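You operate a simulated robot arm through the tools that you are given. There is no shell and no other tool. Be economical: measure what you need, move in short steps, check, and stop when the job is done.

Carry out the task below with a simulated robot arm. There is one attempt and no reset: what you move stays moved.

TASK
Fetch the carton that says "Lids" from the table top and set it on top of the red bowl.
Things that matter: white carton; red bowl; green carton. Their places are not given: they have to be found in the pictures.

It is judged by the outcome, as a careful person would: the job done as asked, and still so three seconds after it is handed in. It fails if anything else is knocked over, pushed out of place, dropped, spilled or broken.

THE ROBOT
A 7-joint arm with a two-finger parallel gripper, fixed in place. Base frame: the origin is at the foot of the arm, x ahead of it, y to its left, z up; the work surface is at about z = 0. Lengths are in m, angles in rad, forces in N, time in s.
With the tool pointing down near the work surface it reaches from about 0.24 to 0.62 m from the base axis. Its first joint turns from -1.152 to 1.152 rad. Payload 2.6 kg.
Tool frame: the origin (TCP) lies between the finger pads and is the grasp point; the fingertips stand 0.03 m ahead of it; z points along the fingers, y is the line along which they close. The gripper opens to 0.094 m. The fingers are 0.028 m wide and 0.01 m thick; the gripper's body (0.05 by 0.096 m) begins 0.055 m behind the TCP.
Orientation is told as [roll, pitch, yaw] about the base's x, y, z axes, in that order, counted from this pose: with the fingers straight down and closing along the base's y, the tool's x points along the base's -x, its y along +y and its z along -z.

THE INTERFACE
- The arm moves only by the tool drive_tool. Its argument "targets" is a list of rows, each an object of numbers (a shift or turn left out is 0, a gripper value left out holds the last): "tx", "ty", "tz": the shift along the base's x, y, z in m; "ax", "ay", "az": the turn, a rotation vector about the base's x, y, z in rad; "hand": the finger opening in m, from 0 to 0.094. In form: [{"tx": .., "ty": .., "tz": .., "ax": .., "ay": .., "az": .., "hand": ..}, ...]. A call has 1 to 12 rows; each row shifts and turns the commanded pose from where the row before left it. A row lasts 0.2 s, in which the tool goes at most 0.05 m and 0.15 rad; a call with a longer step from one row to the next is refused whole, and so is a gripper value outside its range. A pose out of reach is approached as far as the arm can. The call stops where the force on the tool passes 40 N (or 10 N more than at its start, if that is more) or the arm is blocked; 0.2 s more then pass. The fingers move at their own pace (about 0.072 m/s each) and stop on an object; they squeeze with about 34 N. The grip force told is the motor's: it shows also when the fingers shut on nothing. Time passes only in rows, and 0.2 s behind the last, so rows that do not move let the fingers close. It gives the time, the measured TCP pose, the force on the tool (base axes), the opening and the grip force at its end, in the units of the frame above (readings bear some noise).
- Cameras (640 x 400 px; columns grow to the right, rows downward): "scene" is fixed at [0.0246, 0.4246, 0.5627]; the picture's right is [-0.86, -0.51, 0.00], its down [-0.30, 0.50, -0.81] and it looks along [0.41, -0.70, -0.58] (base axes); focal length 328 px, centre (320, 200). "wrist" rides on the gripper at [-0.037, 0, -0.058] in the tool frame; the picture's right is [0.00, -1.00, 0.00], its down [0.97, 0.00, -0.24] and it looks along [0.24, 0.00, 0.97] (tool axes); focal length 218 px, centre (320, 200).
- camera(camera): a new picture of that camera. No time passes.
- measure_at(camera, pixels): for up to 12 pixels [column, row] of the newest picture of that camera ("zoom" is the newest enlarged one), the place [x, y, z] in the base frame of the surface seen there, good to about 0.002 m. No time passes.
- zoom(camera, box): a new picture of the part [left, top, right, bottom] of that camera's present view, enlarged. No time passes.
- close_job(): hands the job in; it is judged then, once.

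Work in short steps. Measure before you move; look again where a grasp or a placing could have gone wrong, and mend it. You have 60 turns and 24 pictures in all, the two below and enlarged ones among them. Open the gripper and draw the arm clear of the work before you hand the job in, unless the task says otherwise; then end with one line.

The tools are called after "Call:" by a JSON object that holds its "op" and its "data". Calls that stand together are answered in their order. drive_tool: Moves the arm, as the interface text tells. Its arguments: {"type":"object","properties":{"targets":{"type":"array","items":{"type":"object","properties":{"tx":{"type":"number"},"ty":{"type":"number"},"tz":{"type":"number"},"ax":{"type":"number"},"ay":{"type":"number"},"az":{"type":"number"},"hand":{"type":"number"}}}}},"required":["targets"]} The other tools are called the same way: camera (camera) takes a picture; measure_at (camera, pixels) gives the place of the surface under pixels of a picture; zoom (camera, box) takes an enlarged picture of a part of a camera's view; close_job () hands the job in.

At the start:

```text
clock: 0.0
eef_pos: [0.3691, -0.0584, 0.3483]
tcp_rot: [0.002, 0.001, -0.001]
contact_force: [0.7, 0.5, 0.4]
grip_width: 0.094
grip_force: 0.1
```

scene: 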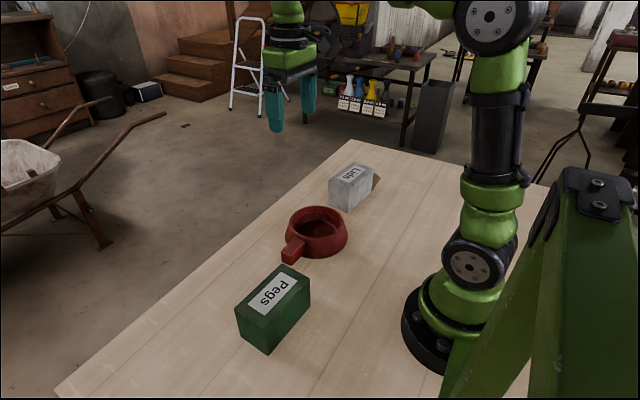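
wrist: 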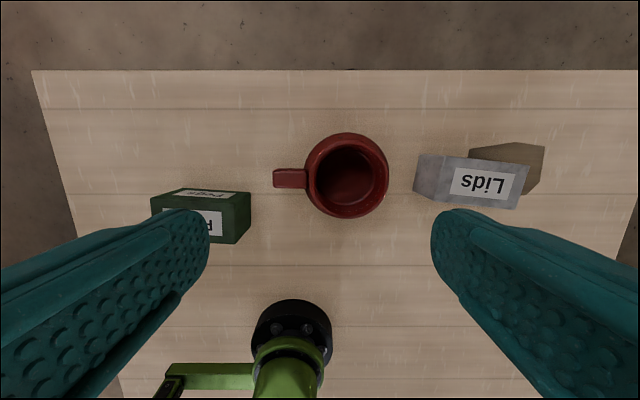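

The white "Lids" carton is near scene (350,186), with something brownish behind it at wrist (510,165). I'll enlarge both views to see it.

Call:
{"op": "zoom", "data": {"camera": "scene", "box": [270, 130, 398, 270]}}

Call:
{"op": "zoom", "data": {"camera": "wrist", "box": [260, 110, 580, 240]}}

Call:
{"op": "measure_at", "data": {"camera": "scene", "pixels": [[330, 178], [349, 165], [372, 166], [352, 180], [349, 210], [331, 202], [372, 185], [378, 180], [365, 195]]}}

Call:
{"op": "measure_at", "data": {"camera": "wrist", "pixels": [[422, 156], [525, 168], [516, 207], [416, 190], [470, 180], [540, 150], [535, 185], [480, 150], [347, 135], [347, 215], [310, 178], [387, 178]]}}

```text
2.86 times, centred on (334, 200) of scene
```

zoom: 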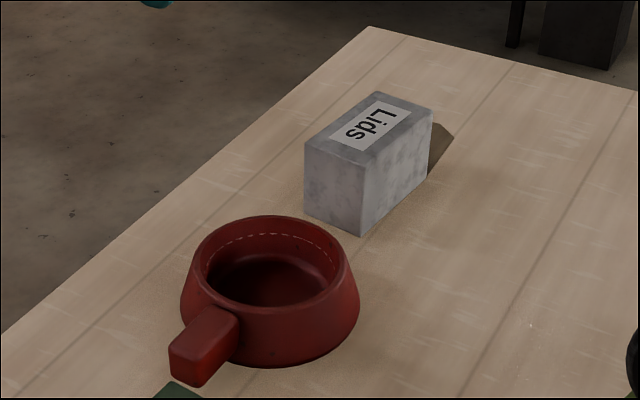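

```text
2.00 times, centred on (420, 175) of wrist
```

zoom: 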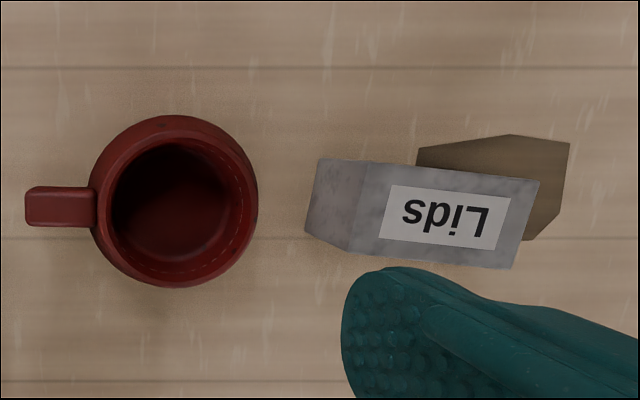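

```text
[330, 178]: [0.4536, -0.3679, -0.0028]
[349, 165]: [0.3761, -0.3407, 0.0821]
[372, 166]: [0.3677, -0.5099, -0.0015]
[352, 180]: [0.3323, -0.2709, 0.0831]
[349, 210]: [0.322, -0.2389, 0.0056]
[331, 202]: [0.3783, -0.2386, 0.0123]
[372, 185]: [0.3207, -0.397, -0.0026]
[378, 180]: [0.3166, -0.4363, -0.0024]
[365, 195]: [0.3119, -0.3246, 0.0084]
```

```text
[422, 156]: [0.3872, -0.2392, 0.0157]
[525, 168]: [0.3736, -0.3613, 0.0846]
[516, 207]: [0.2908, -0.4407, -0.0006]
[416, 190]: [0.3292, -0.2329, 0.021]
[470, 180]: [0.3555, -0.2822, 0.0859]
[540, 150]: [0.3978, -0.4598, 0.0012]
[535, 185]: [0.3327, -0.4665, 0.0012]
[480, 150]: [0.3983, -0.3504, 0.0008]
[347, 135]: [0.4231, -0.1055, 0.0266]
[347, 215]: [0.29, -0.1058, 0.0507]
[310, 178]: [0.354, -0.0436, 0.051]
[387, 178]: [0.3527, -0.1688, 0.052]
```

The brown patch measures z≈0, so it is only a shadow. Next I measure the carton's top corners, the bowl rim and the handle in the enlarged wrist picture.

Call:
{"op": "measure_at", "data": {"camera": "zoom", "pixels": [[369, 167], [533, 183], [508, 263], [356, 246], [450, 175], [430, 256], [522, 225], [362, 208]]}}

Call:
{"op": "measure_at", "data": {"camera": "wrist", "pixels": [[347, 142], [347, 208], [313, 178], [383, 178], [347, 180], [275, 178], [347, 212], [325, 150], [372, 150], [325, 205], [372, 205]]}}

```text
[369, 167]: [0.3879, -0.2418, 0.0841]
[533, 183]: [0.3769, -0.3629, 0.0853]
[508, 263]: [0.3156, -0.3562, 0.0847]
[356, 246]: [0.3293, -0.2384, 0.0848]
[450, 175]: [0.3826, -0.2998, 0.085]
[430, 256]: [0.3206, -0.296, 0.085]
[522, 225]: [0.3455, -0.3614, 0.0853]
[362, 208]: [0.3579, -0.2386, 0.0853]
```

```text
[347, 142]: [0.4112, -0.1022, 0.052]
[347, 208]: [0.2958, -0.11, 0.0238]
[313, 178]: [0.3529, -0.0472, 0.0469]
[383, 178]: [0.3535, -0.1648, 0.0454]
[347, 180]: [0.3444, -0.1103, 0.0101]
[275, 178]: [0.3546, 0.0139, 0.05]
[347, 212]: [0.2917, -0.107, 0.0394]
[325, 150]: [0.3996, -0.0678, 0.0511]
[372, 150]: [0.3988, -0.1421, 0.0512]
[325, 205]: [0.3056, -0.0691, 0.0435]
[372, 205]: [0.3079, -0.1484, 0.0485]
```

The carton's top centre is about (0.352, -0.300), z 0.085, roughly 0.125 × 0.063 m, with its long axis about 0.1 rad off y. I'll move above it and turn by -1.67 rad so the fingers close across the width.

Call:
{"op": "drive_tool", "data": {"targets": [{"tx": -0.0014, "ty": -0.0201, "tz": -0.0125, "az": -0.139, "hand": 0.094}, {"tx": -0.0014, "ty": -0.0201, "tz": -0.0125, "az": -0.139}, {"tx": -0.0014, "ty": -0.0201, "tz": -0.0125, "az": -0.139}, {"tx": -0.0014, "ty": -0.0201, "tz": -0.0125, "az": -0.139}, {"tx": -0.0014, "ty": -0.0201, "tz": -0.0125, "az": -0.139}, {"tx": -0.0014, "ty": -0.0201, "tz": -0.0125, "az": -0.139}, {"tx": -0.0014, "ty": -0.0201, "tz": -0.0125, "az": -0.139}, {"tx": -0.0014, "ty": -0.0201, "tz": -0.0125, "az": -0.139}, {"tx": -0.0014, "ty": -0.0201, "tz": -0.0125, "az": -0.139}, {"tx": -0.0014, "ty": -0.0201, "tz": -0.0125, "az": -0.139}, {"tx": -0.0014, "ty": -0.0201, "tz": -0.0125, "az": -0.139}, {"tx": -0.0014, "ty": -0.0201, "tz": -0.0125, "az": -0.139}]}}

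Call:
{"op": "camera", "data": {"camera": "wrist"}}

```text
clock: 2.6
eef_pos: [0.3508, -0.2997, 0.1999]
tcp_rot: [0.0, 0.0, -1.672]
contact_force: [-0.8, 0.7, -0.5]
grip_width: 0.0939
grip_force: 0.0
```

```text
19 pictures are left
```

wrist: 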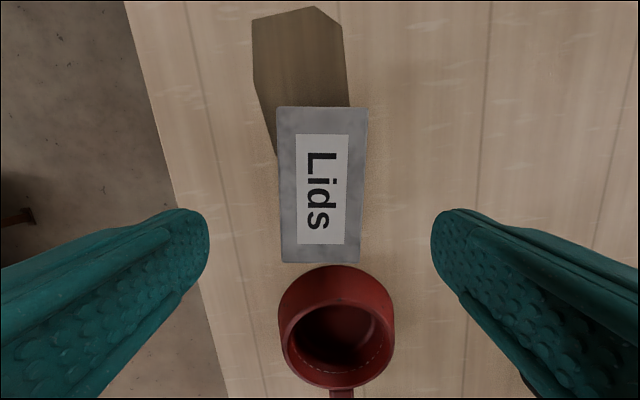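

The carton (columns 277–368) is centred between the fingers and lined up. I measure its corners and the bowl rim again before going down.

Call:
{"op": "measure_at", "data": {"camera": "wrist", "pixels": [[280, 110], [365, 110], [283, 259], [358, 259], [283, 345], [392, 345], [338, 310], [338, 384], [293, 345], [384, 345], [338, 300], [338, 307]]}}

```text
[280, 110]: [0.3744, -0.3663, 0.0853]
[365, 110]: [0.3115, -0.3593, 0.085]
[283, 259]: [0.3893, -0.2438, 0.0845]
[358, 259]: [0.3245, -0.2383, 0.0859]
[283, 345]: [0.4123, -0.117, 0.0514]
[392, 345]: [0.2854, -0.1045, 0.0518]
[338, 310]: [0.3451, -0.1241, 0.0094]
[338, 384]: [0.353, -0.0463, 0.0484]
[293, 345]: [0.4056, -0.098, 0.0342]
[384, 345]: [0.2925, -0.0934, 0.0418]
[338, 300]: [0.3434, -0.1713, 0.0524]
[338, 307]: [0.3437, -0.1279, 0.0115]
```

The carton's centre is (0.350, -0.302). I descend to TCP z≈0.055 with the fingers open, then close.

Call:
{"op": "drive_tool", "data": {"targets": [{"ty": -0.002, "tz": -0.03, "az": -0.01}, {"tz": -0.03}, {"tz": -0.03}, {"tz": -0.025}, {"tz": -0.02}, {"tz": -0.01}, {"hand": 0.094}]}}

Call:
{"op": "drive_tool", "data": {"targets": [{"hand": 0.04}, {"hand": 0.04}, {"hand": 0.04}, {"hand": 0.04}]}}

```text
clock: 4.2
eef_pos: [0.3513, -0.3008, 0.0547]
tcp_rot: [0.0, 0.001, -1.677]
contact_force: [-0.1, 0.1, -0.4]
grip_width: 0.0941
grip_force: 0.0
```

```text
clock: 5.2
eef_pos: [0.3512, -0.3004, 0.0551]
tcp_rot: [0.002, 0.0, -1.677]
contact_force: [0.2, 0.3, 0.5]
grip_width: 0.0741
grip_force: 33.7
```

The grip holds at 0.074 m with 34 N. I lift slowly and look.

Call:
{"op": "drive_tool", "data": {"targets": [{"tz": 0.01}, {"tz": 0.02}, {"tz": 0.03}, {"tz": 0.03}, {}]}}

Call:
{"op": "camera", "data": {"camera": "scene"}}

Call:
{"op": "camera", "data": {"camera": "wrist"}}

```text
clock: 6.4
eef_pos: [0.3505, -0.301, 0.1454]
tcp_rot: [0.0, 0.001, -1.676]
contact_force: [0.5, 0.3, -2.5]
grip_width: 0.0743
grip_force: 34.2
```

```text
18 pictures are left
```

scene: 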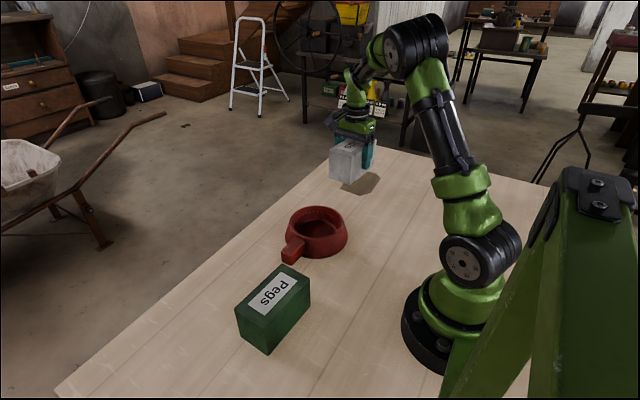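

```text
17 pictures are left
```

wrist: 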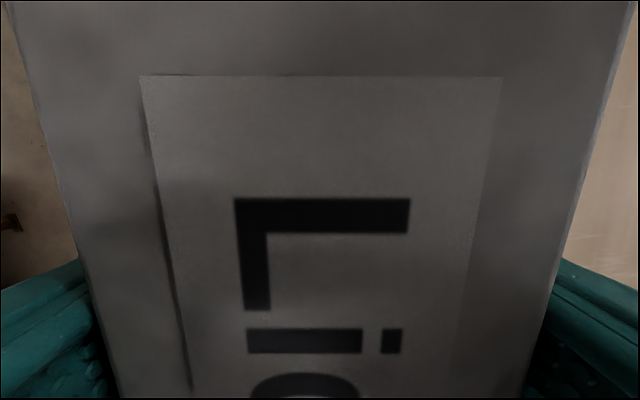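

Carton held at about z 0.09–0.175. I check its level and refine the bowl rim position.

Call:
{"op": "measure_at", "data": {"camera": "wrist", "pixels": [[60, 20], [580, 20], [100, 240], [540, 240], [320, 20], [320, 390]]}}

Call:
{"op": "zoom", "data": {"camera": "scene", "box": [265, 120, 393, 270]}}

```text
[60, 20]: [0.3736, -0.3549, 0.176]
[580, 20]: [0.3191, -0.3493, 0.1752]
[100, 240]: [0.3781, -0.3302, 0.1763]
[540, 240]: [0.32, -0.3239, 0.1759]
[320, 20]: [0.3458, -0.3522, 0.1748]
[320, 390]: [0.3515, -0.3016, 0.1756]
```

```text
2.67 times, centred on (329, 195) of scene
```

zoom: 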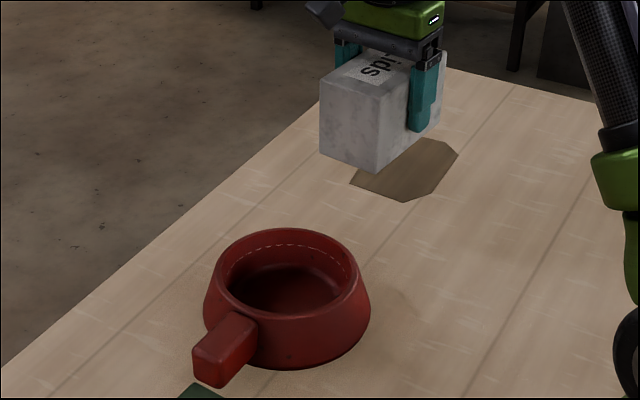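

Call:
{"op": "measure_at", "data": {"camera": "zoom", "pixels": [[218, 270], [357, 270], [287, 232], [290, 314], [240, 241], [335, 241], [240, 305], [340, 300], [353, 285], [222, 290]]}}

```text
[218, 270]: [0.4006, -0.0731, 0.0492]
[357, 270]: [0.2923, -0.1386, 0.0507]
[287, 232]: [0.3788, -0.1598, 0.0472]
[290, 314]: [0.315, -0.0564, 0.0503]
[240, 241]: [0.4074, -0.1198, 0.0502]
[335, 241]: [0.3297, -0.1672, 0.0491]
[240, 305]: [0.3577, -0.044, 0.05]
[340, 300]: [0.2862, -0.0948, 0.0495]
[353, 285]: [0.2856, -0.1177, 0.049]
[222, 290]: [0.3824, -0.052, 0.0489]
```

The carton is level, and the bowl's centre is (0.347, -0.107) with its rim at z≈0.051. I carry the carton over it, with its underside at z 0.09.

Call:
{"op": "drive_tool", "data": {"targets": [{"ty": 0.015}, {"ty": 0.025, "tx": -0.001}, {"ty": 0.03, "tx": -0.001}, {"ty": 0.03}, {"ty": 0.03}, {"ty": 0.03}, {"ty": 0.02}, {"ty": 0.015}, {}]}}

Call:
{"op": "zoom", "data": {"camera": "scene", "box": [220, 140, 420, 290]}}

```text
clock: 8.4
eef_pos: [0.3508, -0.1062, 0.1449]
tcp_rot: [0.0, -0.002, -1.677]
contact_force: [0.7, 0.1, -3.2]
grip_width: 0.0743
grip_force: 33.4
```

```text
2.67 times, centred on (320, 215) of scene
```

zoom: 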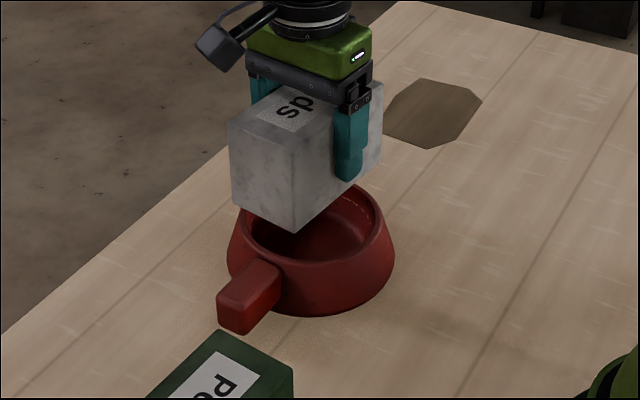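

Positioned over the bowl. I lower gently by about 0.036 m, with a small x correction.

Call:
{"op": "drive_tool", "data": {"targets": [{"tx": -0.003, "tz": -0.01}, {"tz": -0.01}, {"tz": -0.007}, {"tz": -0.004}, {"tz": -0.003}, {"tz": -0.002}, {}]}}

```text
clock: 10.0
eef_pos: [0.347, -0.1077, 0.1089]
tcp_rot: [0.0, 0.0, -1.677]
contact_force: [0.3, -0.2, -3.0]
grip_width: 0.0741
grip_force: 33.8
```

No contact yet (load still -3 N). I lower in 1 mm steps.

Call:
{"op": "drive_tool", "data": {"targets": [{"tz": -0.001}, {"tz": -0.001}, {}]}}

Call:
{"op": "zoom", "data": {"camera": "scene", "box": [260, 160, 380, 280]}}

```text
clock: 10.8
eef_pos: [0.3473, -0.1066, 0.1068]
tcp_rot: [0.0, -0.003, -1.677]
contact_force: [-0.3, -0.4, -2.6]
grip_width: 0.0742
grip_force: 33.5
```

```text
3.33 times, centred on (320, 220) of scene
```

zoom: 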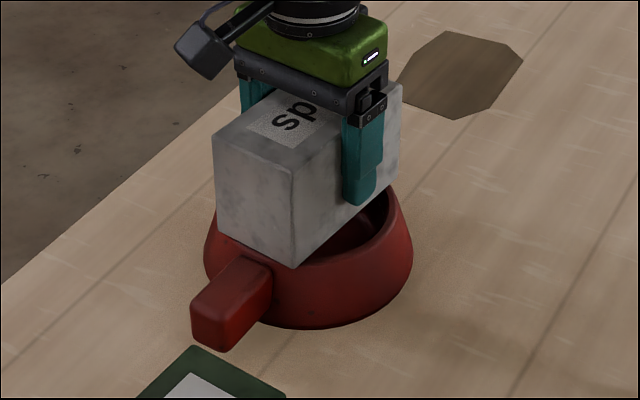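

Call:
{"op": "drive_tool", "data": {"targets": [{"tz": -0.001}, {"tz": -0.001}, {}]}}

```text
clock: 11.6
eef_pos: [0.3477, -0.1062, 0.1055]
tcp_rot: [0.003, 0.001, -1.678]
contact_force: [-9.0, 2.8, 28.1]
grip_width: 0.0744
grip_force: 33.5
```

The force jumped to 28 N up, so the carton rests on the rim. I back off 1 mm to ease the load.

Call:
{"op": "drive_tool", "data": {"targets": [{"tz": 0.0008}, {}]}}

Call:
{"op": "zoom", "data": {"camera": "scene", "box": [260, 160, 380, 280]}}

```text
clock: 12.2
eef_pos: [0.3479, -0.1077, 0.1052]
tcp_rot: [0.002, 0.0, -1.678]
contact_force: [0.3, 1.1, 16.8]
grip_width: 0.074
grip_force: 34.2
```

```text
3.33 times, centred on (320, 220) of scene
```

zoom: 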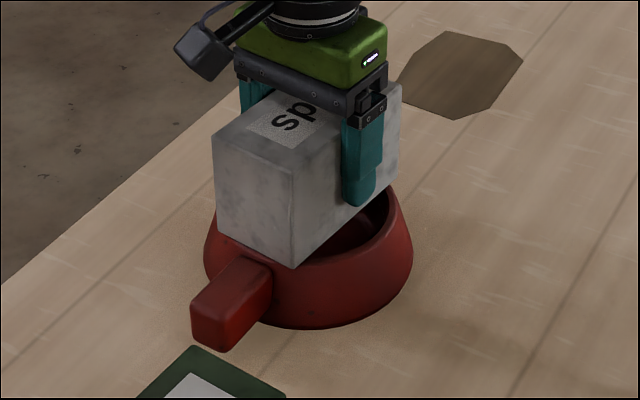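

It is seated. I check the carton's corners against the bowl centre before letting go.

Call:
{"op": "measure_at", "data": {"camera": "zoom", "pixels": [[217, 140], [292, 180], [295, 178], [398, 92], [293, 258], [398, 178], [250, 240]]}}

```text
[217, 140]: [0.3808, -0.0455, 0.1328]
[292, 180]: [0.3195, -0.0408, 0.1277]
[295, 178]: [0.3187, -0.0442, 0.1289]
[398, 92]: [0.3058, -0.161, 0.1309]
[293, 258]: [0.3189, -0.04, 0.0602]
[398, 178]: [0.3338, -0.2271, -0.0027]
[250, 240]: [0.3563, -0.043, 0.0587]
```

The carton spans y ≈ -0.040 to -0.167, centred on the bowl. I ease the remaining load and open the fingers.

Call:
{"op": "drive_tool", "data": {"targets": [{"tz": 0.0005}, {"hand": 0.082}, {"hand": 0.094}, {"hand": 0.094}, {}]}}

Call:
{"op": "zoom", "data": {"camera": "scene", "box": [260, 160, 380, 280]}}

```text
clock: 13.4
eef_pos: [0.3461, -0.1065, 0.105]
tcp_rot: [0.0, 0.001, -1.677]
contact_force: [0.5, 0.0, -0.2]
grip_width: 0.0939
grip_force: 0.1
```

```text
3.33 times, centred on (320, 220) of scene
```

zoom: 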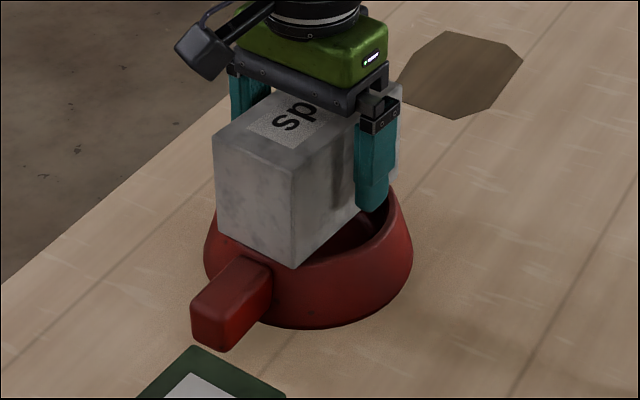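

The carton stayed put and both fingers are clear. I rise straight up.

Call:
{"op": "drive_tool", "data": {"targets": [{"tz": 0.015}, {"tz": 0.025}, {"tz": 0.03}, {"tz": 0.03}, {"tz": 0.03}, {"tz": 0.03}, {"tz": 0.03}, {"tz": 0.02}, {}]}}

Call:
{"op": "camera", "data": {"camera": "scene"}}

Call:
{"op": "camera", "data": {"camera": "wrist"}}

```text
clock: 15.4
eef_pos: [0.3469, -0.1074, 0.317]
tcp_rot: [0.001, 0.0, -1.678]
contact_force: [0.8, 1.1, -1.0]
grip_width: 0.0942
grip_force: 0.0
```

```text
11 pictures are left
```

scene: 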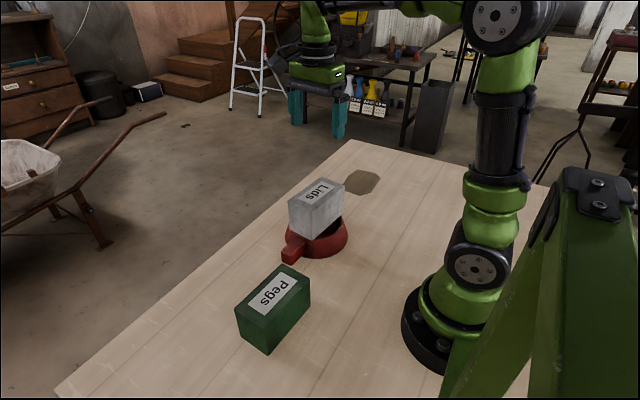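

```text
10 pictures are left
```

wrist: 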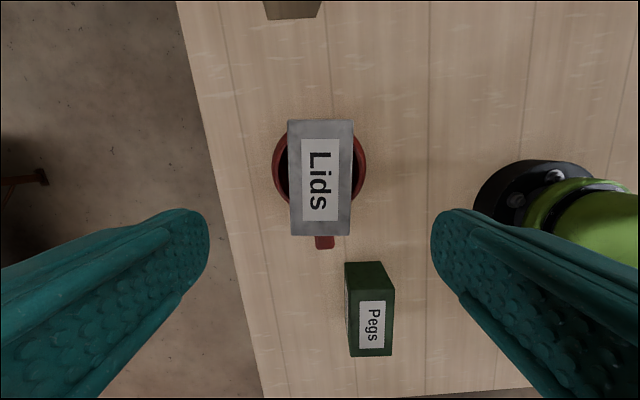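

The carton sits centred on the bowl, and the green carton and the bowl haven't moved. I check that the top is level.

Call:
{"op": "measure_at", "data": {"camera": "wrist", "pixels": [[292, 125], [350, 125], [295, 230], [347, 230]]}}

```text
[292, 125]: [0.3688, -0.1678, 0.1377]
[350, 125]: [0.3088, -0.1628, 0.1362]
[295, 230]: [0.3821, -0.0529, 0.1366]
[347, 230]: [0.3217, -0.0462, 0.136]
```

The top is level at z≈0.136, so the carton is stable; I hand in.

Call:
{"op": "close_job", "data": {}}

```text
The job is handed in.
```

The "Lids" carton is resting level on top of the red bowl; the gripper is open and clear, and the bowl and the green carton stayed where they were.
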